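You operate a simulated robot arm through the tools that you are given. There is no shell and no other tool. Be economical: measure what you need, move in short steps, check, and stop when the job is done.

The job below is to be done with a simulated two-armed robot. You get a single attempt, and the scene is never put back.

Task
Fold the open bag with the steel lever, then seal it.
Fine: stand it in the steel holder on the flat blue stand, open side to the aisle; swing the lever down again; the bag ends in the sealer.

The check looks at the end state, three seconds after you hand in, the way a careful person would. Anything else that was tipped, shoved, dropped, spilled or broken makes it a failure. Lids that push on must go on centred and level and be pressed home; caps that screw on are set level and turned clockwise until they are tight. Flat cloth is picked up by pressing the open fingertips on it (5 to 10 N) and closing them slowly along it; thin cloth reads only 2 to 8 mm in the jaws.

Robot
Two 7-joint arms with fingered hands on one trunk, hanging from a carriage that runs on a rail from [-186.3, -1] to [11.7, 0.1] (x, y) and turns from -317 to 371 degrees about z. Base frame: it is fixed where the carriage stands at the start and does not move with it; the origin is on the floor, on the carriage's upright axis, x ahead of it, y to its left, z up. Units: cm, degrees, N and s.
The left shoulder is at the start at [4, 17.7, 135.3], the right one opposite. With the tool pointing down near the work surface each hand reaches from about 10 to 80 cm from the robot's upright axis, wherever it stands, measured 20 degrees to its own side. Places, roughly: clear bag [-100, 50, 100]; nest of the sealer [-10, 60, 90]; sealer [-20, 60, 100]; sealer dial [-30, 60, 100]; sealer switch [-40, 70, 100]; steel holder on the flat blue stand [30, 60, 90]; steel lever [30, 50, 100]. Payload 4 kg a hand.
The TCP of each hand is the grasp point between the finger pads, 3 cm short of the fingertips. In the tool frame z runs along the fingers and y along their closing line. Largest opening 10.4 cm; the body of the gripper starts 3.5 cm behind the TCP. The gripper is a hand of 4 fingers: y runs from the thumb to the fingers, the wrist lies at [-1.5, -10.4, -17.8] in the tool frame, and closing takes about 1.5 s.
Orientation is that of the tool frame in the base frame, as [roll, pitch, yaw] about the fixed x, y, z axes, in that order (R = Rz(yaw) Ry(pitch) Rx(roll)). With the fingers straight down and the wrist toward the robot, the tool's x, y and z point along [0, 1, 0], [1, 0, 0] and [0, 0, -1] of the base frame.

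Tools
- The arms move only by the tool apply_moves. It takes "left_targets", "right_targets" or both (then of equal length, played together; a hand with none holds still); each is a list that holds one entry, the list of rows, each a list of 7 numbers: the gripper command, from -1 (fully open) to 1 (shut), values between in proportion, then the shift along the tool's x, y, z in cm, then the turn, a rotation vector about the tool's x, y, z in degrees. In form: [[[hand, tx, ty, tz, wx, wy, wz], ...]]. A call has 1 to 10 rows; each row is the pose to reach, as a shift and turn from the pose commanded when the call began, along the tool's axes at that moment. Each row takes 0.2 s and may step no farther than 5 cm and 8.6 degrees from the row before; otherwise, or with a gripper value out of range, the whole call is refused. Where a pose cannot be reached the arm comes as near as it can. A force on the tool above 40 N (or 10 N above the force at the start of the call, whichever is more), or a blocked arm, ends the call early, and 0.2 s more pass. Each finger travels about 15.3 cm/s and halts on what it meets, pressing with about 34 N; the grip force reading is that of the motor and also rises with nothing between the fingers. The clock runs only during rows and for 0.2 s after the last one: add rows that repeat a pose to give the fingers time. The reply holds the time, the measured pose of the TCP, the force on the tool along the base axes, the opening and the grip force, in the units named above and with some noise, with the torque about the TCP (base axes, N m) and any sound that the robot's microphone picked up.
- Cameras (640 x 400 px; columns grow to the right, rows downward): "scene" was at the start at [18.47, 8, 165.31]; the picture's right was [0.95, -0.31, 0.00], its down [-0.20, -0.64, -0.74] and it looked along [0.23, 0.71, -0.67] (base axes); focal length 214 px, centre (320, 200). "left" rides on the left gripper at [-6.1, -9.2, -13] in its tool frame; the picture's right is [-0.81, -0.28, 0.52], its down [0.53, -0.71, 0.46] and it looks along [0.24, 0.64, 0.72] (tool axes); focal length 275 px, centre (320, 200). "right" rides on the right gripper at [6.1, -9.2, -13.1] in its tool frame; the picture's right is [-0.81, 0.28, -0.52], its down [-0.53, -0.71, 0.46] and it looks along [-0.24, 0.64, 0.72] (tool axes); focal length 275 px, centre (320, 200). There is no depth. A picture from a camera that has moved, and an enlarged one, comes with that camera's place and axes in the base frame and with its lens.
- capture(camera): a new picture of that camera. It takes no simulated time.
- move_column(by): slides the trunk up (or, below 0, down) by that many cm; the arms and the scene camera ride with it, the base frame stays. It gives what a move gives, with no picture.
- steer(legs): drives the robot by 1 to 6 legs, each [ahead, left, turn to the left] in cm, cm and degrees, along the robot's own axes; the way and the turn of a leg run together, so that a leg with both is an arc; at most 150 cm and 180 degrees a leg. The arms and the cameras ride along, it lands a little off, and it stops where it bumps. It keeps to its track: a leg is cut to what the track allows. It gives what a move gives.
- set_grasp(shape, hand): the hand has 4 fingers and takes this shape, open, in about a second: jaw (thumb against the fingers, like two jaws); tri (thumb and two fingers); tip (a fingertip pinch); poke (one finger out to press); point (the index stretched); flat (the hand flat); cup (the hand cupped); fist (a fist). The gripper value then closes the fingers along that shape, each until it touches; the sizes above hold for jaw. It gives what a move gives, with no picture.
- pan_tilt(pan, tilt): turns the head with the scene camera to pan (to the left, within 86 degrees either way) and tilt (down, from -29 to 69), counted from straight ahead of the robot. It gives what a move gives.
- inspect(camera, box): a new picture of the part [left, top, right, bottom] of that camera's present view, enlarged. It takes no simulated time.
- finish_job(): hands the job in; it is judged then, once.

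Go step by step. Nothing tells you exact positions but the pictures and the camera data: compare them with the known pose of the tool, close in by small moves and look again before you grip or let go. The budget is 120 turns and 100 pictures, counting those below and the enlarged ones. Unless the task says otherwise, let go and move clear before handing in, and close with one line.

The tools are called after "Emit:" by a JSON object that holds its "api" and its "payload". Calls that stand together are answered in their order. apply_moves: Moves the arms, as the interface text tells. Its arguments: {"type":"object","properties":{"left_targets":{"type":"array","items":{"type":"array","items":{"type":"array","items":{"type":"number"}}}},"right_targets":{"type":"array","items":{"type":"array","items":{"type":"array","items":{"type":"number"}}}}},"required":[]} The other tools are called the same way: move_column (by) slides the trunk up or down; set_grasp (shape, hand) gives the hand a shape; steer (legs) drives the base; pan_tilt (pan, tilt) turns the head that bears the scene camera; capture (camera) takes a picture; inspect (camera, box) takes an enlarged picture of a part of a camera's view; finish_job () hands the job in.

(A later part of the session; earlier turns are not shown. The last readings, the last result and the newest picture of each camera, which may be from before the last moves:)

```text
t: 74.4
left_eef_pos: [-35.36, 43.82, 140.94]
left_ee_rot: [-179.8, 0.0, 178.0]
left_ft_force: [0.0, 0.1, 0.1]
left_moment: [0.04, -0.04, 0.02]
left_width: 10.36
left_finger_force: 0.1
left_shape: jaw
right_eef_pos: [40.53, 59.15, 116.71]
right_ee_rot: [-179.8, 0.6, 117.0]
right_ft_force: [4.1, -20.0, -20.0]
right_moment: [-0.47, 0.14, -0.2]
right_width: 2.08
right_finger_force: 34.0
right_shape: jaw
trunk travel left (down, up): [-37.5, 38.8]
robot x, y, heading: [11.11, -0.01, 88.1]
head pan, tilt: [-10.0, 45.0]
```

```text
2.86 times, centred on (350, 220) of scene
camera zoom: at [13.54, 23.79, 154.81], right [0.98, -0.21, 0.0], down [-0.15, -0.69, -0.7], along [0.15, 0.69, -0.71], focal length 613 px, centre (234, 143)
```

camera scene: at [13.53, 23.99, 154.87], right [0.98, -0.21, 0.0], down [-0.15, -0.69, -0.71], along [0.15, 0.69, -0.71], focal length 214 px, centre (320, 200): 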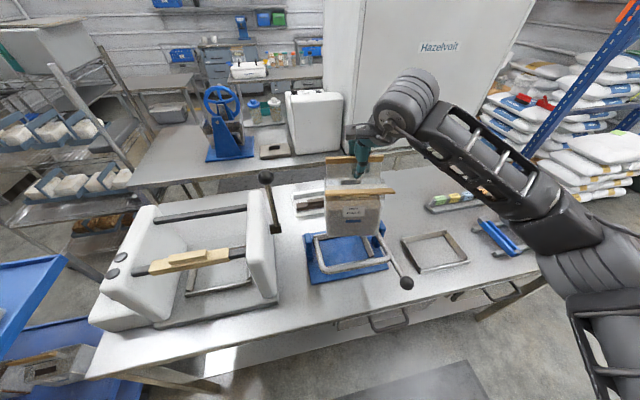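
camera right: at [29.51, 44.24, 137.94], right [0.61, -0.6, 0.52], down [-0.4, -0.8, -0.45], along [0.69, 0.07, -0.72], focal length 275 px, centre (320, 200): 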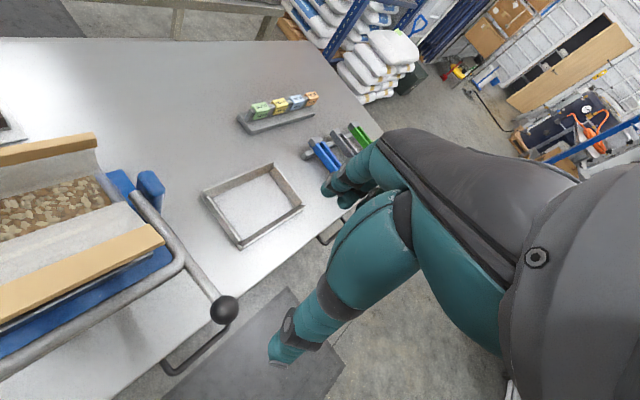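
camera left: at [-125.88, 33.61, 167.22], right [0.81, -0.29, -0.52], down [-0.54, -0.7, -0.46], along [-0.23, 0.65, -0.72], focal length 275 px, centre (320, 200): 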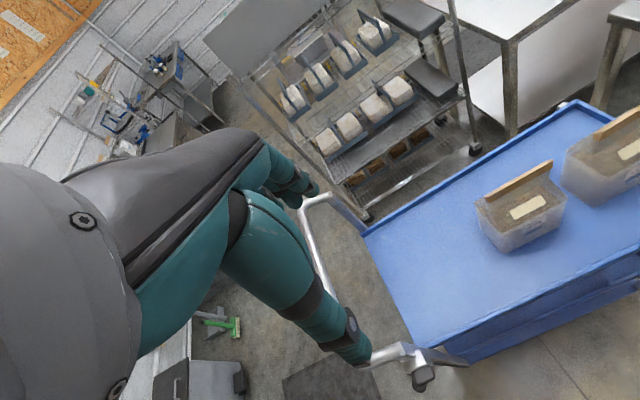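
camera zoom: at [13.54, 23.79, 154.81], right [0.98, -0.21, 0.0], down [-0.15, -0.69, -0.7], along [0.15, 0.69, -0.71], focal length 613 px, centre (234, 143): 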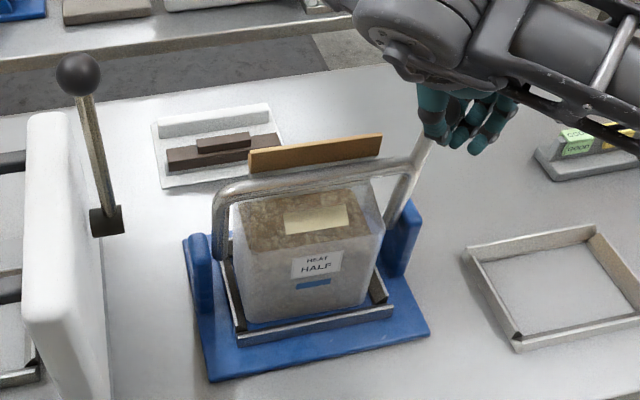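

The bag is folded just like the stock on the cart. I hold briefly and then swing the lever down again.

Emit:
{"api": "apply_moves", "payload": {"right_targets": [[[1, 0, 0, 0, 0, 0, 0], [1, -2.45, -1.25, 0.7, 0, 0, 0], [1, -4.9, -2.5, 1.8, 0, 0, 0], [1, -7.2, -3.65, 3.25, 0, 0, 0], [1, -9.25, -4.7, 5.1, 0, 0, 0], [1, -11.1, -5.65, 7.25, 0, 0, 0], [1, -12.65, -6.45, 9.65, 0, 0, 0], [1, -13.7, -7.0, 11.85, 0, 0, 0], [1, -14.5, -7.4, 13.95, 0, 0, 0], [1, -14.8, -7.55, 15.25, 0, 0, 0]]]}}

Emit:
{"api": "inspect", "payload": {"camera": "scene", "box": [270, 150, 430, 290]}}

```text
t: 76.6
left_eef_pos: [-35.32, 44.08, 141.06]
left_ee_rot: [180.0, 0.0, 178.0]
left_ft_force: [0.0, 0.3, 0.3]
left_moment: [0.0, 0.03, 0.02]
left_width: 10.36
left_finger_force: 0.0
left_shape: jaw
right_eef_pos: [40.37, 42.92, 101.78]
right_ee_rot: [-179.9, 0.1, 116.9]
right_ft_force: [-1.8, -4.8, 0.0]
right_moment: [0.08, 0.01, 0.04]
right_width: 1.81
right_finger_force: 33.9
right_shape: jaw
trunk travel left (down, up): [-37.5, 38.8]
robot x, y, heading: [11.71, 0.15, 87.9]
head pan, tilt: [-10.0, 45.0]
```

```text
2.86 times, centred on (350, 220) of scene
camera zoom: at [13.52, 24.01, 154.88], right [0.98, -0.21, 0.0], down [-0.15, -0.69, -0.71], along [0.15, 0.69, -0.71], focal length 613 px, centre (234, 143)
```

zoom: 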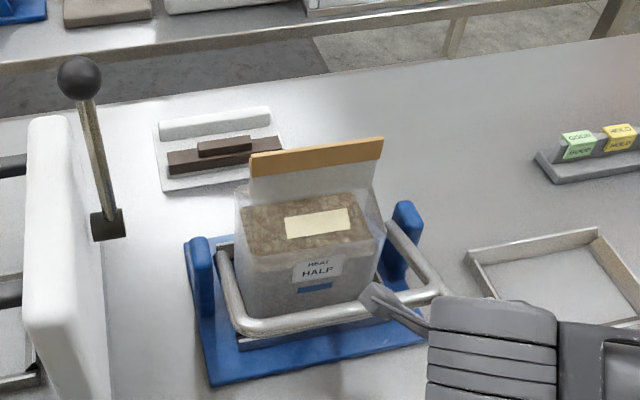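

The fold holds with the lever down. I release the ball, lift clear, and study the sealer.

Emit:
{"api": "apply_moves", "payload": {"right_targets": [[[0.4, 0, 0, 0, 0, 0, 0], [-0.3, 0, 0, 0, 0, 0, 0], [-1, 0, 0, 0, 0, 0, 0], [-1, 0, 0, 0, 0, 0, 0], [-1, 0, 0, -5, 0, 0, 0], [-1, 0, 0, -10, 0, 0, 0], [-1, 0, 0, -15, 0, 0, 0], [-1, 0, 0, -20, 0, 0, 0], [-1, 0, 0, -25, 0, 0, 0]]]}}

Emit:
{"api": "pan_tilt", "payload": {"pan": 25, "tilt": 45}}

Emit:
{"api": "capture", "payload": {"camera": "scene"}}

Emit:
{"api": "capture", "payload": {"camera": "left"}}

```text
t: 78.6
left_eef_pos: [-35.31, 44.15, 141.02]
left_ee_rot: [-180.0, -0.1, 178.1]
left_ft_force: [0.0, 0.2, 0.0]
left_moment: [0.0, -0.02, 0.01]
left_width: 10.38
left_finger_force: 0.1
left_shape: jaw
right_eef_pos: [40.52, 43.06, 126.95]
right_ee_rot: [-179.9, 0.2, 116.9]
right_ft_force: [0.2, -1.2, 0.1]
right_moment: [0.01, -0.01, -0.05]
right_width: 10.4
right_finger_force: 0.0
right_shape: jaw
trunk travel left (down, up): [-37.5, 38.8]
robot x, y, heading: [11.29, -0.23, 87.8]
head pan, tilt: [-10.0, 45.0]
```

```text
t: 79.6
left_eef_pos: [-35.36, 44.21, 141.17]
left_ee_rot: [-180.0, 0.1, 178.1]
left_ft_force: [0.1, -0.6, -0.6]
left_moment: [0.03, 0.0, -0.01]
left_width: 10.39
left_finger_force: 0.1
left_shape: jaw
right_eef_pos: [40.36, 42.92, 127.0]
right_ee_rot: [179.9, 0.0, 117.0]
right_ft_force: [1.1, -0.1, -0.2]
right_moment: [0.06, 0.01, -0.01]
right_width: 10.37
right_finger_force: 0.0
right_shape: jaw
trunk travel left (down, up): [-37.5, 38.8]
robot x, y, heading: [11.52, 0.36, 88.2]
head pan, tilt: [25.0, 45.0]
```

```text
35 pictures are left
camera scene: at [8.67, 23.58, 154.89], right [0.92, 0.39, 0.0], down [0.28, -0.65, -0.71], along [-0.28, 0.65, -0.71], focal length 214 px, centre (320, 200)
```

scene: 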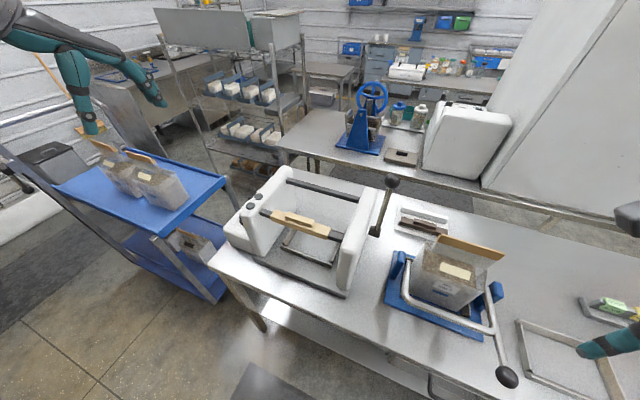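

```text
34 pictures are left
camera left: at [-29.52, 34.78, 154.23], right [0.8, -0.3, -0.52], down [-0.56, -0.7, -0.46], along [-0.22, 0.65, -0.72], focal length 275 px, centre (320, 200)
```

left: 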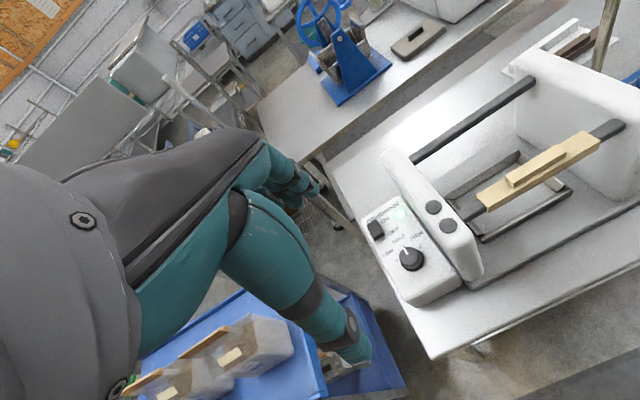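

Emit:
{"api": "inspect", "payload": {"camera": "left", "box": [340, 160, 500, 320]}}

Emit:
{"api": "inspect", "payload": {"camera": "scene", "box": [205, 150, 405, 310]}}

```text
2.50 times, centred on (420, 240) of left
camera zoom: at [-29.52, 34.78, 154.23], right [0.8, -0.3, -0.52], down [-0.56, -0.7, -0.46], along [-0.22, 0.65, -0.72], focal length 688 px, centre (70, 100)
```

zoom: 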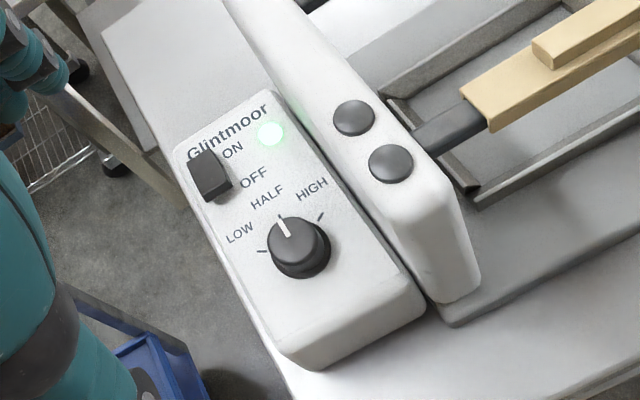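

```text
2.50 times, centred on (305, 230) of scene
camera zoom: at [8.67, 23.58, 154.89], right [0.92, 0.39, 0.0], down [0.28, -0.65, -0.71], along [-0.28, 0.65, -0.71], focal length 536 px, centre (358, 125)
```

zoom: 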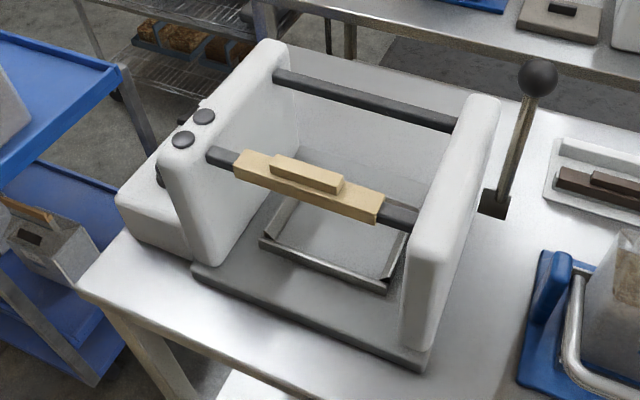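

The sealer is ON and its dial already points to HALF, matching the label. Nest is centred about x=-10.3, y≈62, bars at y≈53.5 and ≈70, z≈109. I move the hand above the closed fin.

Emit:
{"api": "apply_moves", "payload": {"right_targets": [[[-1, 3, 0.3, 0, 0, 0, -8], [-1, 6, 0.5, 0, 0, 0, -16], [-1, 9, 0.8, 0, 0, 0, -24], [-1, 12, 1, 0, 0, 0, -32], [-1, 15, 1.3, 0, 0, 0, -40], [-1, 18, 1.5, 0, 0, 0, -48], [-1, 21.5, 1.8, 0, 0, 0, -56], [-0.6, 24.1, 2, 2, 0, 0, -63]]]}}

Emit:
{"api": "pan_tilt", "payload": {"pan": -10, "tilt": 45}}

Emit:
{"api": "capture", "payload": {"camera": "right"}}

Emit:
{"api": "inspect", "payload": {"camera": "scene", "box": [270, 130, 430, 290]}}

```text
t: 81.4
left_eef_pos: [-35.4, 44.15, 141.18]
left_ee_rot: [-179.9, 0.0, 178.1]
left_ft_force: [-0.3, 0.4, -0.8]
left_moment: [0.01, 0.0, 0.05]
left_width: 10.35
left_finger_force: 0.1
left_shape: jaw
right_eef_pos: [31.31, 65.62, 124.77]
right_ee_rot: [-180.0, 0.0, -180.0]
right_ft_force: [-0.2, -0.7, -0.5]
right_moment: [-0.01, 0.02, 0.01]
right_width: 8.33
right_finger_force: 0.1
right_shape: jaw
trunk travel left (down, up): [-37.5, 38.8]
robot x, y, heading: [11.46, 0.27, 88.1]
head pan, tilt: [25.0, 45.0]
```

```text
t: 82.4
left_eef_pos: [-35.34, 44.06, 141.05]
left_ee_rot: [-180.0, 0.1, 178.2]
left_ft_force: [-0.7, -0.7, -0.1]
left_moment: [-0.02, -0.01, 0.01]
left_width: 10.35
left_finger_force: 0.1
left_shape: jaw
right_eef_pos: [31.43, 65.47, 124.75]
right_ee_rot: [180.0, -0.1, 179.8]
right_ft_force: [0.0, -0.3, -0.3]
right_moment: [-0.04, 0.02, 0.06]
right_width: 8.34
right_finger_force: 0.1
right_shape: jaw
trunk travel left (down, up): [-37.5, 38.8]
robot x, y, heading: [10.85, 0.14, 88.0]
head pan, tilt: [-10.0, 45.0]
```

```text
31 pictures are left
camera right: at [25.2, 56.4, 137.77], right [0.81, 0.27, 0.52], down [0.53, -0.71, -0.46], along [0.25, 0.64, -0.72], focal length 275 px, centre (320, 200)
```

right: 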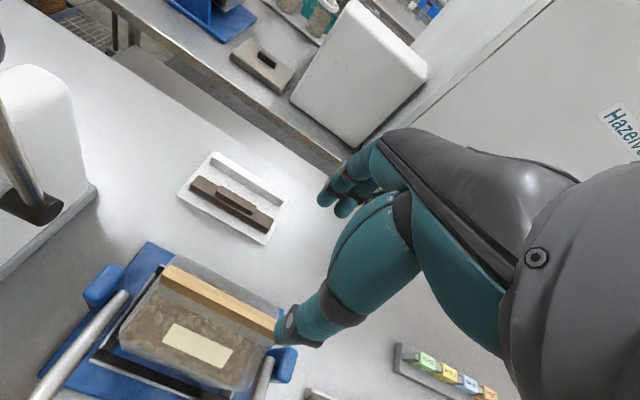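

```text
2.50 times, centred on (350, 210) of scene
camera zoom: at [13.53, 24.06, 154.89], right [0.98, -0.21, 0.0], down [-0.14, -0.69, -0.71], along [0.14, 0.69, -0.71], focal length 536 px, centre (245, 175)
```

zoom: 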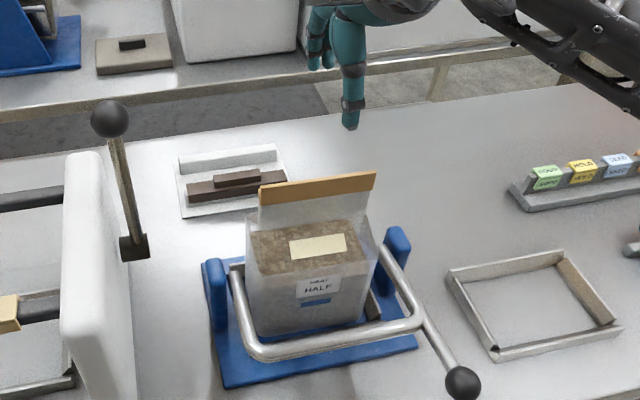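

The fin is at about x 30.3, y 63, top z≈112. I move over it, descend and grip.

Emit:
{"api": "apply_moves", "payload": {"right_targets": [[[-0.6, 1, -2.5, 1, 0, 0, 3], [-0.5, 1, -2.5, 5, 0, 0, 3], [-0.4, 1, -2.5, 9, 0, 0, 3], [-0.3, 1, -2.5, 12, 0, 0, 3], [-0.2, 1, -2.5, 14, 0, 0, 3], [0.1, 1, -2.5, 14, 0, 0, 3], [0.4, 1, -2.5, 14, 0, 0, 3], [0.7, 1, -2.5, 14, 0, 0, 3], [1, 1, -2.5, 14, 0, 0, 3], [1, 1, -2.5, 14, 0, 0, 3]]]}}

Emit:
{"api": "capture", "payload": {"camera": "right"}}

Emit:
{"api": "inspect", "payload": {"camera": "scene", "box": [270, 130, 430, 290]}}

```text
t: 84.6
left_eef_pos: [-35.27, 44.12, 141.15]
left_ee_rot: [-180.0, 0.0, 178.2]
left_ft_force: [-0.1, 0.4, 0.0]
left_moment: [-0.01, 0.0, 0.0]
left_width: 10.38
left_finger_force: 0.0
left_shape: jaw
right_eef_pos: [30.44, 62.92, 110.63]
right_ee_rot: [-180.0, 0.0, 176.9]
right_ft_force: [0.3, 1.7, -0.6]
right_moment: [0.07, -0.01, 0.08]
right_width: 0.79
right_finger_force: 33.7
right_shape: jaw
trunk travel left (down, up): [-37.5, 38.8]
robot x, y, heading: [11.29, 0.06, 87.9]
head pan, tilt: [-10.0, 45.0]
```

```text
29 pictures are left
camera right: at [23.7, 54.27, 123.78], right [0.82, 0.23, 0.52], down [0.49, -0.74, -0.45], along [0.28, 0.63, -0.73], focal length 275 px, centre (320, 200)
```

right: 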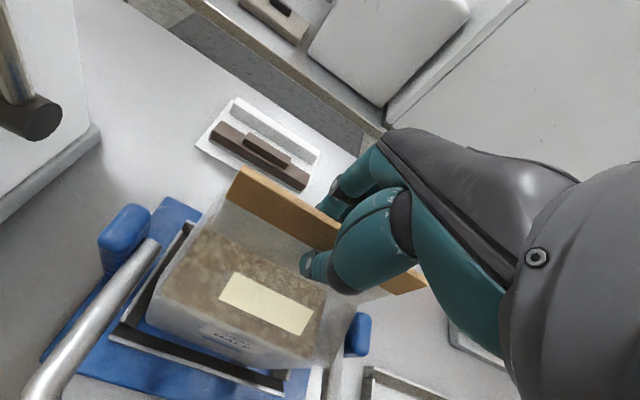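

```text
2.50 times, centred on (350, 210) of scene
camera zoom: at [13.54, 24.06, 154.89], right [0.98, -0.21, 0.0], down [-0.15, -0.69, -0.71], along [0.15, 0.69, -0.71], focal length 536 px, centre (245, 175)
```

zoom: 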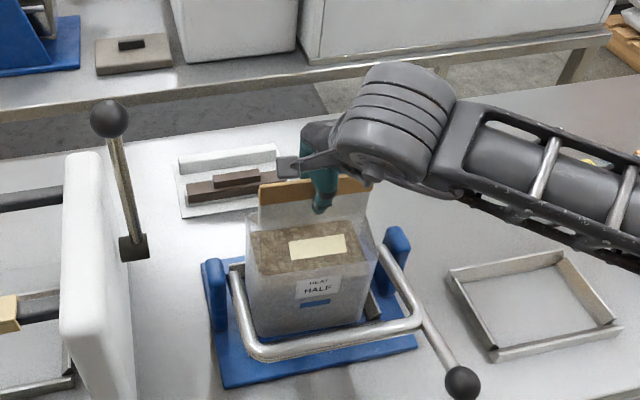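

Gripped. I lift straight up and check.

Emit:
{"api": "apply_moves", "payload": {"right_targets": [[[1, 0, 0, -1, 0, 0, 0], [1, 0, 0, -2, 0, 0, 0], [1, 0, 0, -3, 0, 0, 0], [1, 0, 0, -4, 0, 0, 0]]]}}

Emit:
{"api": "move_column", "payload": {"by": 28}}

Emit:
{"api": "capture", "payload": {"camera": "scene"}}

```text
t: 85.6
left_eef_pos: [-35.36, 44.02, 141.03]
left_ee_rot: [-180.0, 0.0, 178.1]
left_ft_force: [0.4, -1.0, 0.4]
left_moment: [-0.02, 0.03, 0.0]
left_width: 10.36
left_finger_force: 0.0
left_shape: jaw
right_eef_pos: [30.47, 62.88, 114.73]
right_ee_rot: [-179.9, 0.0, 177.0]
right_ft_force: [0.3, 0.3, -11.8]
right_moment: [0.01, 0.03, -0.01]
right_width: 0.69
right_finger_force: 33.9
right_shape: jaw
trunk travel left (down, up): [-37.5, 38.8]
robot x, y, heading: [11.29, -0.16, 88.3]
head pan, tilt: [-10.0, 45.0]
```

```text
t: 88.5
left_eef_pos: [-35.29, 44.07, 169.11]
left_ee_rot: [180.0, 0.0, 178.1]
left_ft_force: [-0.1, 0.4, 1.0]
left_moment: [0.0, -0.01, -0.01]
left_width: 10.4
left_finger_force: 0.2
left_shape: jaw
right_eef_pos: [30.41, 62.93, 142.73]
right_ee_rot: [-179.9, -0.1, 176.8]
right_ft_force: [-0.3, -0.2, -13.1]
right_moment: [-0.03, 0.01, 0.0]
right_width: 0.71
right_finger_force: 34.0
right_shape: jaw
trunk travel left (down, up): [-65.5, 10.8]
robot x, y, heading: [11.3, 0.18, 88.0]
head pan, tilt: [-10.0, 45.0]
```

```text
27 pictures are left
camera scene: at [13.52, 24.02, 182.86], right [0.98, -0.21, 0.0], down [-0.15, -0.69, -0.71], along [0.15, 0.69, -0.71], focal length 214 px, centre (320, 200)
```

scene: 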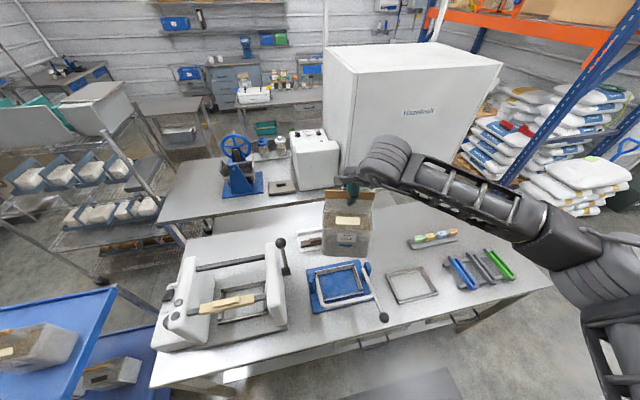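

The bag hangs level and high. I draw it 8 cm toward the aisle to pass in front of the sealer's lever ball, then drive left along the rail.

Emit:
{"api": "apply_moves", "payload": {"right_targets": [[[1, 0, -2, -0.3, 0, 0, 0], [1, 0, -4, -0.6, 0, 0, 0], [1, 0, -6, -1, 0, 0, 0], [1, 0, -8, -1, 0, 0, 0]]]}}

Emit:
{"api": "steer", "payload": {"legs": [[0, 20, 0], [0, 20.7, 0]]}}

Emit:
{"api": "pan_tilt", "payload": {"pan": -10, "tilt": 55}}

Emit:
{"api": "capture", "payload": {"camera": "scene"}}

Emit:
{"api": "capture", "payload": {"camera": "right"}}

```text
t: 89.5
left_eef_pos: [-35.36, 44.09, 169.1]
left_ee_rot: [-180.0, -0.1, 178.1]
left_ft_force: [0.3, 0.4, 1.2]
left_moment: [0.0, -0.03, 0.01]
left_width: 10.39
left_finger_force: 0.0
left_shape: jaw
right_eef_pos: [29.97, 54.92, 143.64]
right_ee_rot: [-179.9, 0.0, 177.0]
right_ft_force: [0.6, -0.4, -12.1]
right_moment: [-0.15, -0.04, -0.01]
right_width: 0.67
right_finger_force: 34.1
right_shape: jaw
trunk travel left (down, up): [-65.5, 10.8]
robot x, y, heading: [11.62, 0.18, 88.2]
head pan, tilt: [-10.0, 45.0]
```

```text
t: 92.3
left_eef_pos: [-76.2, 43.93, 168.99]
left_ee_rot: [-180.0, 0.1, 178.0]
left_ft_force: [0.1, -0.6, 0.3]
left_moment: [0.01, 0.01, 0.02]
left_width: 10.37
left_finger_force: 0.1
left_shape: jaw
right_eef_pos: [-10.8, 54.66, 143.81]
right_ee_rot: [-179.9, 0.1, 176.8]
right_ft_force: [0.9, -0.8, -12.6]
right_moment: [-0.05, -0.14, 0.01]
right_width: 0.73
right_finger_force: 34.2
right_shape: jaw
trunk travel left (down, up): [-65.5, 10.8]
robot x, y, heading: [-29.21, 0.35, 88.0]
head pan, tilt: [-10.0, 45.0]
```

```text
t: 93.0
left_eef_pos: [-76.31, 43.9, 169.08]
left_ee_rot: [-179.9, 0.0, 178.0]
left_ft_force: [0.0, -0.5, -0.3]
left_moment: [-0.02, 0.04, 0.0]
left_width: 10.37
left_finger_force: 0.0
left_shape: jaw
right_eef_pos: [-10.8, 54.55, 143.59]
right_ee_rot: [-179.8, 0.1, 176.7]
right_ft_force: [0.1, -0.5, -12.6]
right_moment: [-0.05, -0.05, 0.03]
right_width: 0.7
right_finger_force: 33.8
right_shape: jaw
trunk travel left (down, up): [-65.5, 10.8]
robot x, y, heading: [-29.67, -0.22, 88.1]
head pan, tilt: [-10.0, 55.0]
```

```text
26 pictures are left
camera scene: at [-27.57, 22.89, 181.53], right [0.98, -0.21, 0.0], down [-0.17, -0.8, -0.57], along [0.12, 0.56, -0.82], focal length 214 px, centre (320, 200)
```

scene: 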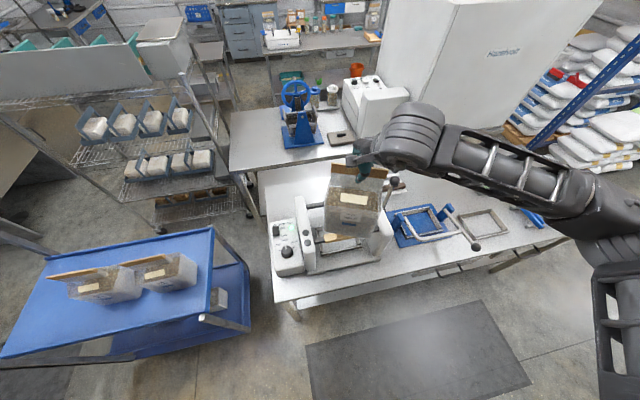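

```text
25 pictures are left
camera right: at [-17.5, 45.9, 156.71], right [0.82, 0.23, 0.52], down [0.49, -0.74, -0.45], along [0.28, 0.63, -0.73], focal length 275 px, centre (320, 200)
```

right: 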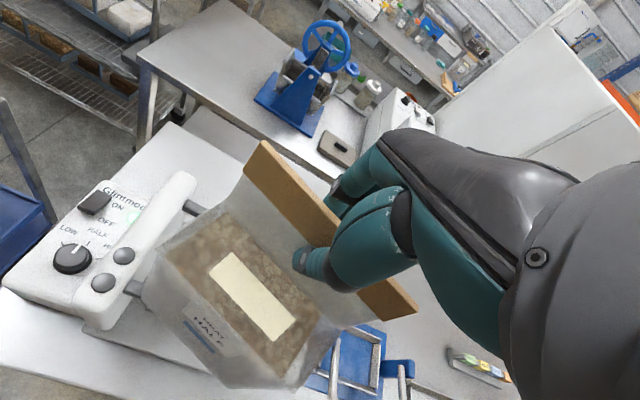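

Bag is over the sealer's front. I shift it to nest position (TCP ≈ -10.4, 63.0), straighten yaw 3°, and look.

Emit:
{"api": "apply_moves", "payload": {"right_targets": [[[1, 0, 2.5, 0, 0, 0, -1.5], [1, -0.4, 5, 0, 0, 0, -3], [1, -0.8, 7.5, 0, 0, 0, -3], [1, -0.9, 8.4, 0, 0, 0, -3], [1, -0.9, 8.4, 0, 0, 0, -3]]]}}

Emit:
{"api": "inspect", "payload": {"camera": "scene", "box": [250, 130, 420, 300]}}

Emit:
{"api": "capture", "payload": {"camera": "right"}}

```text
t: 94.2
left_eef_pos: [-76.25, 43.95, 169.23]
left_ee_rot: [179.9, -0.1, 178.0]
left_ft_force: [0.0, -0.3, -0.8]
left_moment: [-0.02, -0.01, -0.02]
left_width: 10.37
left_finger_force: 0.0
left_shape: jaw
right_eef_pos: [-9.35, 62.99, 143.68]
right_ee_rot: [-179.8, 0.0, 179.8]
right_ft_force: [-0.6, -1.0, -12.1]
right_moment: [-0.05, -0.04, 0.02]
right_width: 0.7
right_finger_force: 33.8
right_shape: jaw
trunk travel left (down, up): [-65.5, 10.8]
robot x, y, heading: [-29.33, -0.23, 87.8]
head pan, tilt: [-10.0, 55.0]
```

```text
2.35 times, centred on (335, 215) of scene
camera zoom: at [-27.58, 22.88, 181.53], right [0.98, -0.21, 0.0], down [-0.17, -0.8, -0.57], along [0.12, 0.56, -0.82], focal length 505 px, centre (285, 165)
```

zoom: 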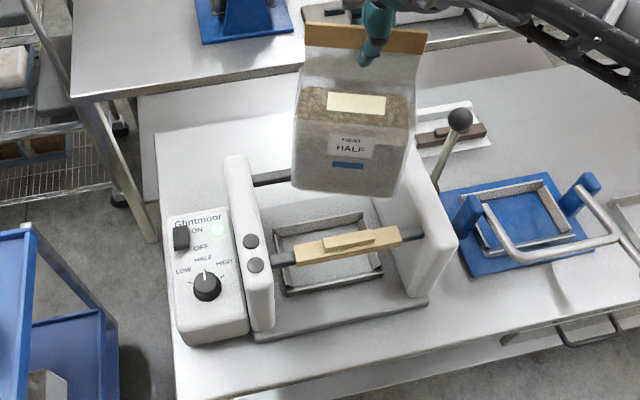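

```text
23 pictures are left
camera right: at [-15.62, 53.94, 156.72], right [0.81, 0.27, 0.52], down [0.53, -0.72, -0.45], along [0.25, 0.64, -0.73], focal length 275 px, centre (320, 200)
```

right: 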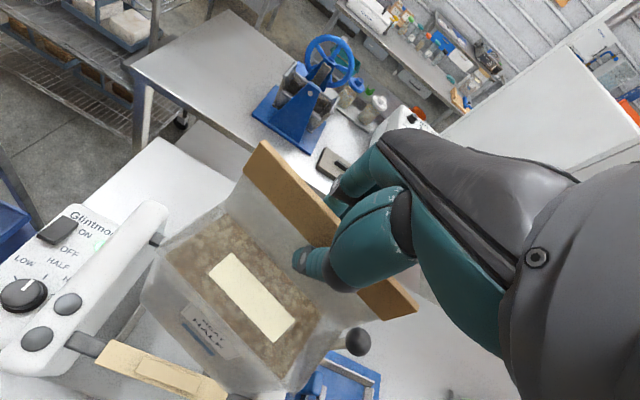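

I shift 1.1 cm left and 0.5 back, and lower until the bag's bottom is just above the bars, then check.

Emit:
{"api": "apply_moves", "payload": {"right_targets": [[[1, 1.1, 0.6, 0, 0, 0, 0], [1, 1.1, 0.6, 2.5, 0, 0, 0], [1, 1.1, 0.6, 5, 0, 0, 0], [1, 1.1, 0.6, 7.5, 0, 0, 0], [1, 1.1, 0.6, 9, 0, 0, 0], [1, 1.1, 0.6, 9, 0, 0, 0]]]}}

Emit:
{"api": "inspect", "payload": {"camera": "scene", "box": [260, 140, 420, 280]}}

Emit:
{"api": "capture", "payload": {"camera": "right"}}

```text
t: 95.6
left_eef_pos: [-76.23, 44.02, 169.07]
left_ee_rot: [-179.9, 0.0, 178.0]
left_ft_force: [0.1, -0.8, -0.9]
left_moment: [0.0, 0.01, -0.01]
left_width: 10.37
left_finger_force: 0.0
left_shape: jaw
right_eef_pos: [-10.4, 63.57, 134.71]
right_ee_rot: [-180.0, 0.1, 179.8]
right_ft_force: [-0.8, 0.7, -10.6]
right_moment: [-0.04, -0.08, 0.04]
right_width: 0.7
right_finger_force: 34.1
right_shape: jaw
trunk travel left (down, up): [-65.5, 10.8]
robot x, y, heading: [-29.4, -0.11, 88.0]
head pan, tilt: [-10.0, 55.0]
```

```text
2.86 times, centred on (340, 210) of scene
camera zoom: at [-27.57, 22.89, 181.53], right [0.98, -0.21, 0.0], down [-0.17, -0.8, -0.57], along [0.12, 0.56, -0.82], focal length 613 px, centre (263, 171)
```

zoom: 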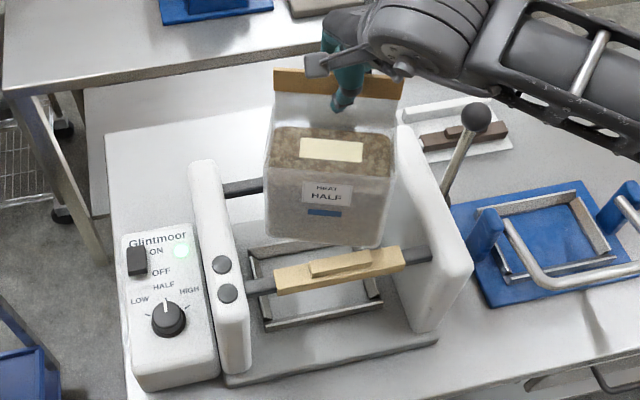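

```text
21 pictures are left
camera right: at [-16.61, 54.48, 147.76], right [0.81, 0.27, 0.52], down [0.53, -0.72, -0.45], along [0.25, 0.64, -0.73], focal length 275 px, centre (320, 200)
```

right: 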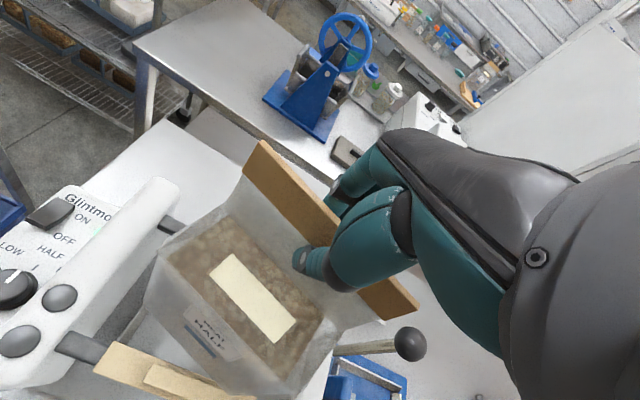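

The bag has yawed about 15–17° clockwise in the grip. I rotate the hand to straighten it before lowering.

Emit:
{"api": "apply_moves", "payload": {"right_targets": [[[1, 0, 0, -1, 0, 0, -4], [1, 0, 0, -1, 0, 0, -8], [1, 0, 0, -1, 0, 0, -12], [1, 0, 0, -1, 0, 0, -15], [1, 0, 0, -1, 0, 0, -15]]]}}

Emit:
{"api": "inspect", "payload": {"camera": "scene", "box": [260, 140, 420, 280]}}

Emit:
{"api": "capture", "payload": {"camera": "right"}}

```text
t: 96.8
left_eef_pos: [-76.24, 43.86, 169.02]
left_ee_rot: [180.0, 0.0, 178.0]
left_ft_force: [0.2, 0.0, 0.0]
left_moment: [-0.03, -0.02, 0.03]
left_width: 10.38
left_finger_force: 0.1
left_shape: jaw
right_eef_pos: [-10.54, 63.59, 135.54]
right_ee_rot: [-179.8, 0.0, -165.3]
right_ft_force: [-0.6, -0.3, -12.5]
right_moment: [-0.05, -0.05, -0.02]
right_width: 0.68
right_finger_force: 34.1
right_shape: jaw
trunk travel left (down, up): [-65.5, 10.8]
robot x, y, heading: [-29.5, -0.16, 88.0]
head pan, tilt: [-10.0, 55.0]
```

```text
2.86 times, centred on (340, 210) of scene
camera zoom: at [-27.57, 22.88, 181.53], right [0.98, -0.21, 0.0], down [-0.17, -0.8, -0.57], along [0.12, 0.56, -0.82], focal length 613 px, centre (263, 171)
```

zoom: 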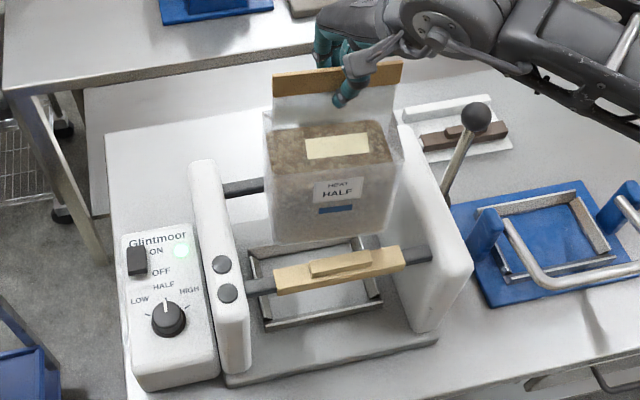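

```text
19 pictures are left
camera right: at [-14.15, 53.2, 148.69], right [0.71, 0.47, 0.52], down [0.7, -0.55, -0.45], along [0.07, 0.68, -0.73], focal length 275 px, centre (320, 200)
```

right: 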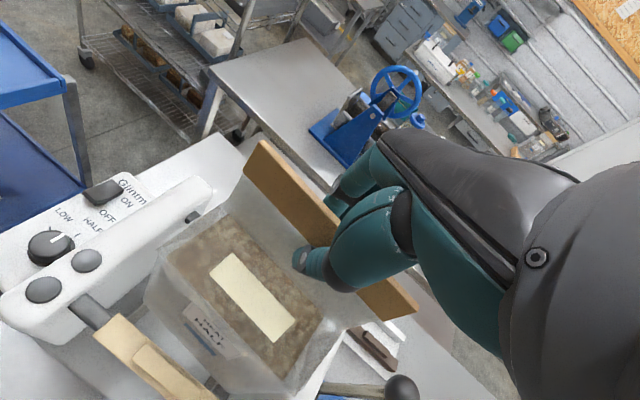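

Nearly square. I add 3.5°, shift (+1.0, +0.6) cm, and lower the bag's bottom between the bars.

Emit:
{"api": "apply_moves", "payload": {"right_targets": [[[1, -1.1, 0.3, 0, 0, 0, -3.5], [1, -1.1, 0.3, 2, 0, 0, -3.5], [1, -1.1, 0.3, 4, 0, 0, -3.5], [1, -1.1, 0.3, 6, 0, 0, -3.5], [1, -1.1, 0.3, 8, 0, 0, -3.5]]]}}

Emit:
{"api": "inspect", "payload": {"camera": "scene", "box": [280, 150, 400, 270]}}

```text
t: 98.0
left_eef_pos: [-76.2, 43.92, 169.23]
left_ee_rot: [-179.9, 0.0, 178.0]
left_ft_force: [-1.0, -0.6, -0.3]
left_moment: [0.0, 0.01, 0.0]
left_width: 10.37
left_finger_force: 0.0
left_shape: jaw
right_eef_pos: [-9.41, 64.18, 127.56]
right_ee_rot: [-179.9, 0.0, -161.7]
right_ft_force: [-0.2, -0.3, -11.4]
right_moment: [-0.04, -0.06, 0.02]
right_width: 0.73
right_finger_force: 33.4
right_shape: jaw
trunk travel left (down, up): [-65.5, 10.8]
robot x, y, heading: [-29.52, 0.07, 87.8]
head pan, tilt: [-10.0, 55.0]
```

```text
3.33 times, centred on (340, 210) of scene
camera zoom: at [-27.57, 22.88, 181.52], right [0.98, -0.21, 0.0], down [-0.17, -0.8, -0.57], along [0.12, 0.56, -0.82], focal length 715 px, centre (253, 167)
```

zoom: 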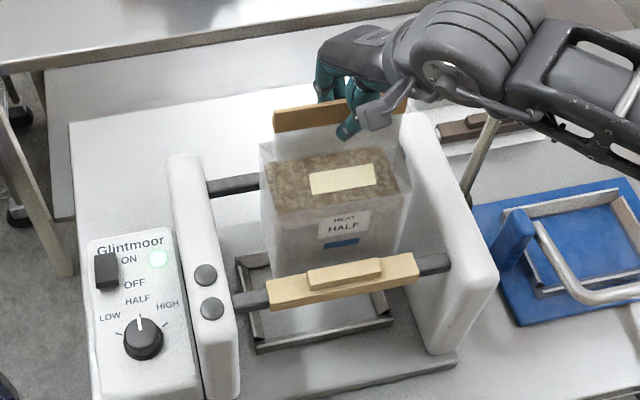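

Well aligned and clear of the bars. Continuing down.

Emit:
{"api": "apply_moves", "payload": {"right_targets": [[[1, 0, 0, 2, 0, 0, 0], [1, 0, 0, 4, 0, 0, 0], [1, 0, 0, 6, 0, 0, 0], [1, 0, 0, 8, 0, 0, 0], [1, 0, 0, 10, 0, 0, 0], [1, 0, 0, 12, 0, 0, 0], [1, 0, 0, 13, 0, 0, 0]]]}}

Emit:
{"api": "inspect", "payload": {"camera": "scene", "box": [280, 150, 400, 270]}}

Emit:
{"api": "capture", "payload": {"camera": "right"}}

```text
t: 99.6
left_eef_pos: [-76.3, 43.95, 169.07]
left_ee_rot: [-179.9, 0.0, 178.0]
left_ft_force: [-0.6, 1.1, 0.2]
left_moment: [-0.01, -0.01, -0.02]
left_width: 10.38
left_finger_force: 0.0
left_shape: jaw
right_eef_pos: [-9.55, 64.06, 114.47]
right_ee_rot: [-179.8, 0.0, -161.7]
right_ft_force: [0.7, -1.0, -12.8]
right_moment: [0.0, -0.11, 0.03]
right_width: 0.72
right_finger_force: 34.0
right_shape: jaw
trunk travel left (down, up): [-65.5, 10.8]
robot x, y, heading: [-29.42, -0.45, 87.7]
head pan, tilt: [-10.0, 55.0]
```

```text
3.33 times, centred on (340, 210) of scene
camera zoom: at [-27.57, 22.87, 181.52], right [0.98, -0.21, 0.0], down [-0.17, -0.8, -0.57], along [0.12, 0.56, -0.82], focal length 715 px, centre (253, 167)
```

zoom: 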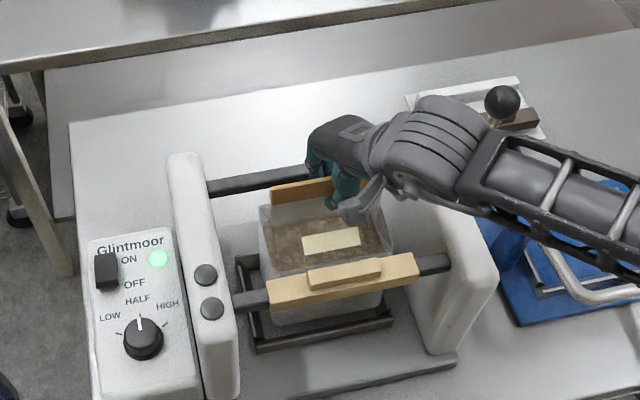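

```text
16 pictures are left
camera right: at [-12.5, 53.54, 127.56], right [0.68, 0.52, 0.52], down [0.73, -0.51, -0.45], along [0.03, 0.69, -0.73], focal length 275 px, centre (320, 200)
```

right: 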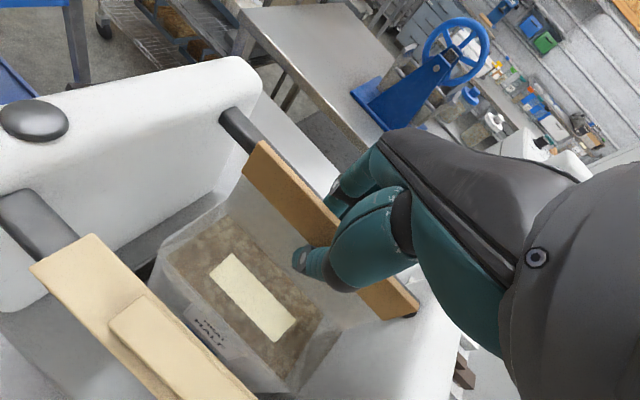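

Almost in the nest. I trim (-0.5, -0.3) and lower slowly until contact.

Emit:
{"api": "apply_moves", "payload": {"right_targets": [[[1, 0.57, -0.13, 0.5, 0, 0, 0], [1, 0.57, -0.13, 1.3, 0, 0, 0], [1, 0.57, -0.13, 2.1, 0, 0, 0], [1, 0.57, -0.13, 2.9, 0, 0, 0], [1, 0.57, -0.13, 3.5, 0, 0, 0]]]}}

```text
t: 100.8
left_eef_pos: [-76.06, 44.1, 169.13]
left_ee_rot: [179.9, 0.0, 177.9]
left_ft_force: [0.2, 0.5, 0.1]
left_moment: [-0.01, -0.01, -0.04]
left_width: 10.38
left_finger_force: 0.0
left_shape: jaw
right_eef_pos: [-10.01, 64.89, 112.89]
right_ee_rot: [178.7, 0.0, -161.8]
right_ft_force: [4.6, -7.2, 22.1]
right_moment: [-0.14, 0.02, 0.1]
right_width: 0.87
right_finger_force: 34.0
right_shape: jaw
trunk travel left (down, up): [-65.5, 10.8]
robot x, y, heading: [-29.09, -0.14, 88.2]
head pan, tilt: [-10.0, 55.0]
stopped in row 5 (right hand): the force on the tool passed its limit at 42 N (the readings are from after the stop); the commanded pose is now the measured one
```

Contact at z≈113. I check what touches.

Emit:
{"api": "inspect", "payload": {"camera": "scene", "box": [290, 170, 390, 270]}}

```text
4.00 times, centred on (340, 220) of scene
camera zoom: at [-27.48, 22.95, 181.58], right [0.98, -0.21, 0.0], down [-0.17, -0.8, -0.57], along [0.12, 0.56, -0.82], focal length 858 px, centre (240, 120)
```

zoom: 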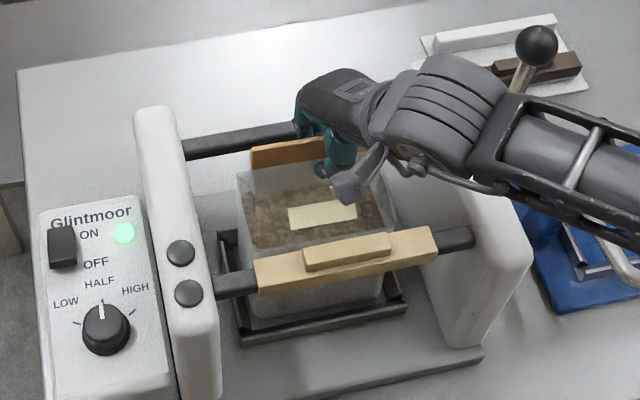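

Emit:
{"api": "apply_moves", "payload": {"right_targets": [[[1, 0, 0, -0.8, 0, 0, 0], [1, 0.2, -0.7, -0.8, 0, 0, 0], [1, 0.2, -0.7, -0.3, 0, 0, 0], [1, 0.2, -0.7, 0, 0, 0, 0], [1, 0.2, -0.7, 0.4, 0, 0, 0]]]}}

Emit:
{"api": "capture", "payload": {"camera": "right"}}

```text
t: 102.0
left_eef_pos: [-76.17, 44.17, 169.19]
left_ee_rot: [179.9, 0.1, 178.0]
left_ft_force: [-0.5, 0.2, 0.1]
left_moment: [0.0, -0.02, 0.01]
left_width: 10.38
left_finger_force: 0.1
left_shape: jaw
right_eef_pos: [-10.2, 64.13, 112.4]
right_ee_rot: [178.7, 0.0, -161.7]
right_ft_force: [4.7, -9.8, 30.2]
right_moment: [-0.1, 0.08, 0.15]
right_width: 0.94
right_finger_force: 33.7
right_shape: jaw
trunk travel left (down, up): [-65.5, 10.8]
robot x, y, heading: [-29.64, -0.07, 87.9]
head pan, tilt: [-10.0, 55.0]
```

```text
14 pictures are left
camera right: at [-13.0, 53.19, 125.25], right [0.69, 0.5, 0.52], down [0.72, -0.5, -0.47], along [0.02, 0.71, -0.71], focal length 275 px, centre (320, 200)
```

right: 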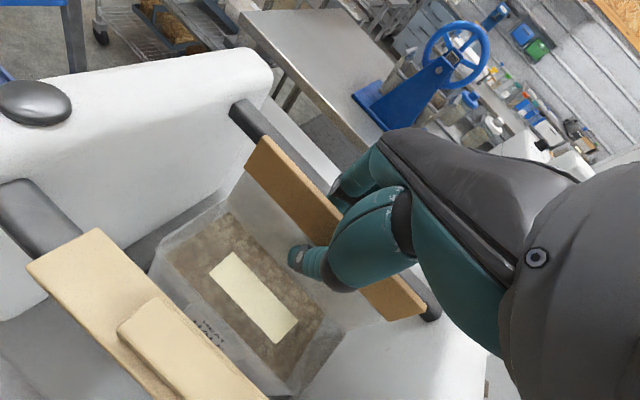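

It meets the same firm level after shifting, so it is likely the nest floor. I relax, release, and lift the hand to inspect.

Emit:
{"api": "apply_moves", "payload": {"right_targets": [[[1, 0, 0, -0.7, 0, 0, 0], [1, 0, 0, -0.7, 0, 0, 0], [0.6, 0, 0, -0.7, 0, 0, 0], [0.2, 0, 0, -0.7, 0, 0, 0], [0, 0, 0, -0.7, 0, 0, 0], [0, 0, 0, -0.7, 0, 0, 0], [0, 0, 0, -4, 0, 0, 0], [0, 0, 0, -8, 0, 0, 0], [0, 0, 0, -13, 0, 0, 0]]]}}

Emit:
{"api": "apply_moves", "payload": {"right_targets": [[[0, 0, 0, -5, 0, 0, 0], [0, -5, 0, -8, 0, 0, 0], [0, -10, 0, -8, 0, 0, 0], [-0.5, -15, 0, -8, 0, 0, 0], [-1, -20, 0, -8, 0, 0, 0]]]}}

Emit:
{"api": "inspect", "payload": {"camera": "scene", "box": [280, 160, 390, 270]}}

```text
t: 104.0
left_eef_pos: [-76.23, 43.95, 169.18]
left_ee_rot: [-179.9, 0.0, 178.0]
left_ft_force: [-0.4, 0.2, -0.9]
left_moment: [0.0, 0.0, 0.01]
left_width: 10.36
left_finger_force: 0.1
left_shape: jaw
right_eef_pos: [-10.26, 63.65, 124.94]
right_ee_rot: [179.1, -0.1, -161.8]
right_ft_force: [-0.2, 0.4, 0.5]
right_moment: [0.0, -0.01, 0.02]
right_width: 5.16
right_finger_force: 0.1
right_shape: jaw
trunk travel left (down, up): [-65.5, 10.8]
robot x, y, heading: [-29.69, -0.06, 88.1]
head pan, tilt: [-10.0, 55.0]
```

```text
refused: row 2 steps farther than a row can; nothing moved
```

```text
3.64 times, centred on (335, 215) of scene
camera zoom: at [-27.55, 22.92, 181.54], right [0.98, -0.21, 0.0], down [-0.17, -0.8, -0.57], along [0.12, 0.56, -0.82], focal length 780 px, centre (266, 146)
```

zoom: 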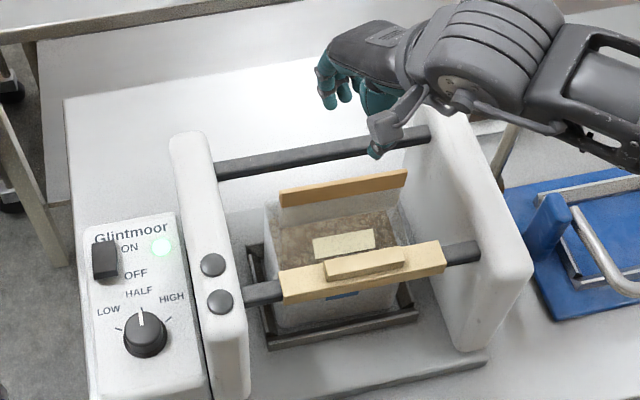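

The bag stands level in the nest with the fin between the bars. Next is the sealer's own lever (ball ≈ [9, 65.5, 123], pivot ≈ [8.5, 66.8, 101]). I raise the hand, move the robot right and bring the hand over the ball.

Emit:
{"api": "apply_moves", "payload": {"right_targets": [[[0, 0, 0, -4, 0, 0, 0], [0, 0, 0, -8, 0, 0, 0], [0, 0, 0, -12, 0, 0, 8], [-0.5, 0, 0, -15, 0, 0, 16], [-1, 0, 0, -15, 0, 0, 24], [-1, 0, 0, -15, 0, 0, 32], [-1, 0, 0, -15, 0, 0, 40], [-1, 0, 0, -15, 0, 0, 48], [-1, 0, 0, -15, 0, 0, 56], [-1, 0, 0, -15, 0, 0, 64]]]}}

Emit:
{"api": "steer", "payload": {"legs": [[0, -19.5, 0]]}}

Emit:
{"api": "capture", "payload": {"camera": "right"}}

Emit:
{"api": "capture", "payload": {"camera": "scene"}}

```text
t: 106.2
left_eef_pos: [-76.36, 43.94, 169.12]
left_ee_rot: [180.0, 0.0, 177.9]
left_ft_force: [0.4, -0.3, -0.1]
left_moment: [0.05, -0.01, -0.01]
left_width: 10.38
left_finger_force: 0.1
left_shape: jaw
right_eef_pos: [-9.81, 63.24, 139.92]
right_ee_rot: [179.5, -1.1, 134.1]
right_ft_force: [-0.5, 0.2, -0.6]
right_moment: [0.03, 0.0, -0.02]
right_width: 10.37
right_finger_force: 0.0
right_shape: jaw
trunk travel left (down, up): [-65.5, 10.8]
robot x, y, heading: [-29.65, 0.09, 88.1]
head pan, tilt: [-10.0, 55.0]
```

```text
t: 107.8
left_eef_pos: [-56.69, 44.04, 169.09]
left_ee_rot: [-179.9, 0.0, 178.1]
left_ft_force: [0.1, 0.3, -0.7]
left_moment: [0.01, -0.01, 0.0]
left_width: 10.35
left_finger_force: 0.2
left_shape: jaw
right_eef_pos: [9.48, 63.44, 140.0]
right_ee_rot: [179.8, -1.0, 134.3]
right_ft_force: [0.1, 0.2, 0.6]
right_moment: [0.02, 0.0, 0.0]
right_width: 10.34
right_finger_force: 0.2
right_shape: jaw
trunk travel left (down, up): [-65.5, 10.8]
robot x, y, heading: [-10.12, 0.2, 88.2]
head pan, tilt: [-10.0, 55.0]
```

```text
12 pictures are left
camera right: at [-1.27, 61.24, 152.98], right [0.77, -0.4, 0.51], down [-0.14, -0.87, -0.47], along [0.63, 0.29, -0.72], focal length 275 px, centre (320, 200)
```

right: 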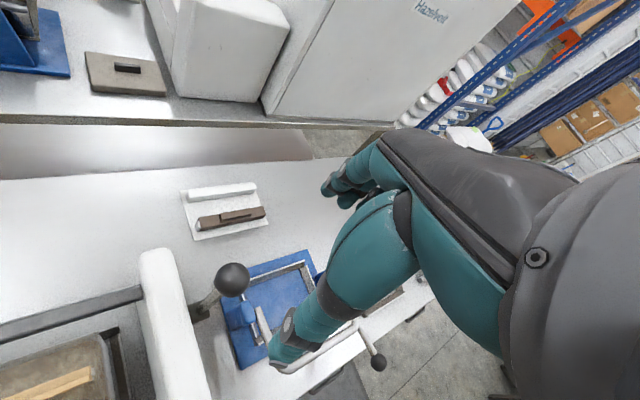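

```text
11 pictures are left
camera scene: at [-8.08, 23.03, 181.55], right [0.98, -0.21, 0.0], down [-0.17, -0.8, -0.57], along [0.12, 0.56, -0.82], focal length 214 px, centre (320, 200)
```

scene: 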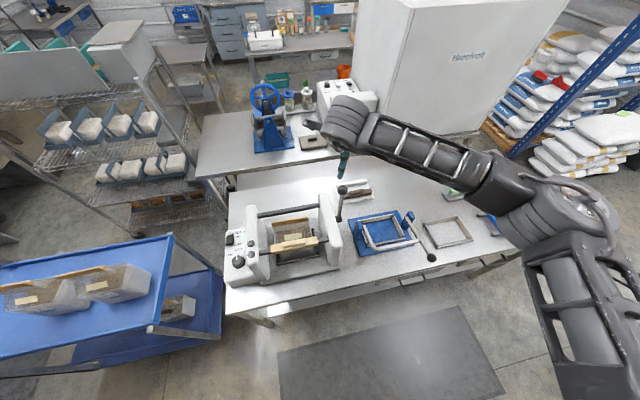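

Ball at about [8.8, 65.9, 123]. I turn to yaw ≈114 and descend, then grip it.

Emit:
{"api": "apply_moves", "payload": {"right_targets": [[[-1, 1.1, 0.6, 3, 0, 0, 8], [-1, 2.2, 1.2, 6, 0, 0, 16], [-0.6, 2.2, 1.2, 10, 0, 0, 20], [-0.4, 2.2, 1.2, 14, 0, 0, 20], [-0.2, 2.2, 1.2, 17, 0, 0, 20], [0.3, 2.2, 1.2, 17, 0, 0, 20], [0.7, 2.2, 1.2, 17, 0, 0, 20], [1, 2.2, 1.2, 17, 0, 0, 20], [1, 2.2, 1.2, 17, 0, 0, 20]]]}}

```text
t: 109.8
left_eef_pos: [-56.67, 43.95, 169.03]
left_ee_rot: [-180.0, -0.1, 178.2]
left_ft_force: [1.2, 0.5, -0.5]
left_moment: [-0.03, -0.01, -0.03]
left_width: 10.39
left_finger_force: 0.0
left_shape: jaw
right_eef_pos: [8.67, 65.89, 122.78]
right_ee_rot: [-179.9, -0.9, 114.5]
right_ft_force: [-0.1, 1.4, -14.2]
right_moment: [0.08, -0.02, 0.01]
right_width: 2.36
right_finger_force: 34.5
right_shape: jaw
trunk travel left (down, up): [-65.5, 10.8]
robot x, y, heading: [-10.0, -0.05, 88.2]
head pan, tilt: [-10.0, 55.0]
```

Gripped. I pull gently toward the aisle.

Emit:
{"api": "apply_moves", "payload": {"right_targets": [[[1, -1.7, -0.8, 0.1, 0, 0, 0], [1, -3.4, -1.55, 0.45, 0, 0, 0], [1, -5, -2.3, 0.95, 0, 0, 0]]]}}

```text
t: 110.6
left_eef_pos: [-56.78, 44.06, 169.02]
left_ee_rot: [-180.0, 0.0, 178.1]
left_ft_force: [-0.1, 0.2, 0.0]
left_moment: [-0.01, 0.0, 0.0]
left_width: 10.37
left_finger_force: 0.0
left_shape: jaw
right_eef_pos: [8.45, 60.71, 121.86]
right_ee_rot: [-180.0, -1.0, 114.4]
right_ft_force: [-1.3, 4.0, -14.3]
right_moment: [0.24, -0.12, 0.11]
right_width: 2.3
right_finger_force: 34.0
right_shape: jaw
trunk travel left (down, up): [-65.5, 10.8]
robot x, y, heading: [-10.03, -0.11, 88.3]
head pan, tilt: [-10.0, 55.0]
```

It moves freely. I continue the arc a bit and look.

Emit:
{"api": "apply_moves", "payload": {"right_targets": [[[1, -1.3, -0.6, 0.5, 0, 0, 0], [1, -2.6, -1.2, 1.05, 0, 0, 0], [1, -3.8, -1.75, 1.75, 0, 0, 0], [1, -5.05, -2.3, 2.5, 0, 0, 0], [1, -6.2, -2.85, 3.35, 0, 0, 0], [1, -7.3, -3.35, 4.3, 0, 0, 0]]]}}

Emit:
{"api": "inspect", "payload": {"camera": "scene", "box": [215, 150, 395, 310]}}

```text
t: 112.0
left_eef_pos: [-56.81, 44.13, 169.24]
left_ee_rot: [179.9, -0.1, 178.1]
left_ft_force: [-0.2, 0.6, 0.0]
left_moment: [-0.02, 0.02, -0.01]
left_width: 10.37
left_finger_force: 0.1
left_shape: jaw
right_eef_pos: [8.65, 52.83, 117.52]
right_ee_rot: [180.0, -1.2, 114.3]
right_ft_force: [-0.3, 20.1, -16.9]
right_moment: [1.09, -0.23, 0.2]
right_width: 2.2
right_finger_force: 34.1
right_shape: jaw
trunk travel left (down, up): [-65.5, 10.8]
robot x, y, heading: [-10.05, -0.4, 88.0]
head pan, tilt: [-10.0, 55.0]
```

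```text
2.50 times, centred on (305, 230) of scene
camera zoom: at [-8.1, 23.1, 181.57], right [0.98, -0.21, 0.0], down [-0.17, -0.8, -0.57], along [0.12, 0.56, -0.82], focal length 536 px, centre (358, 125)
```

zoom: 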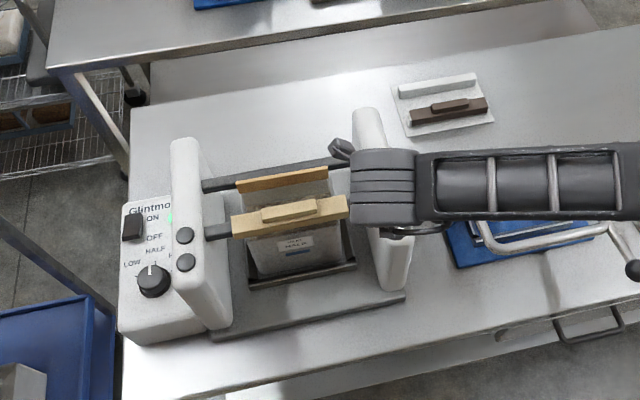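

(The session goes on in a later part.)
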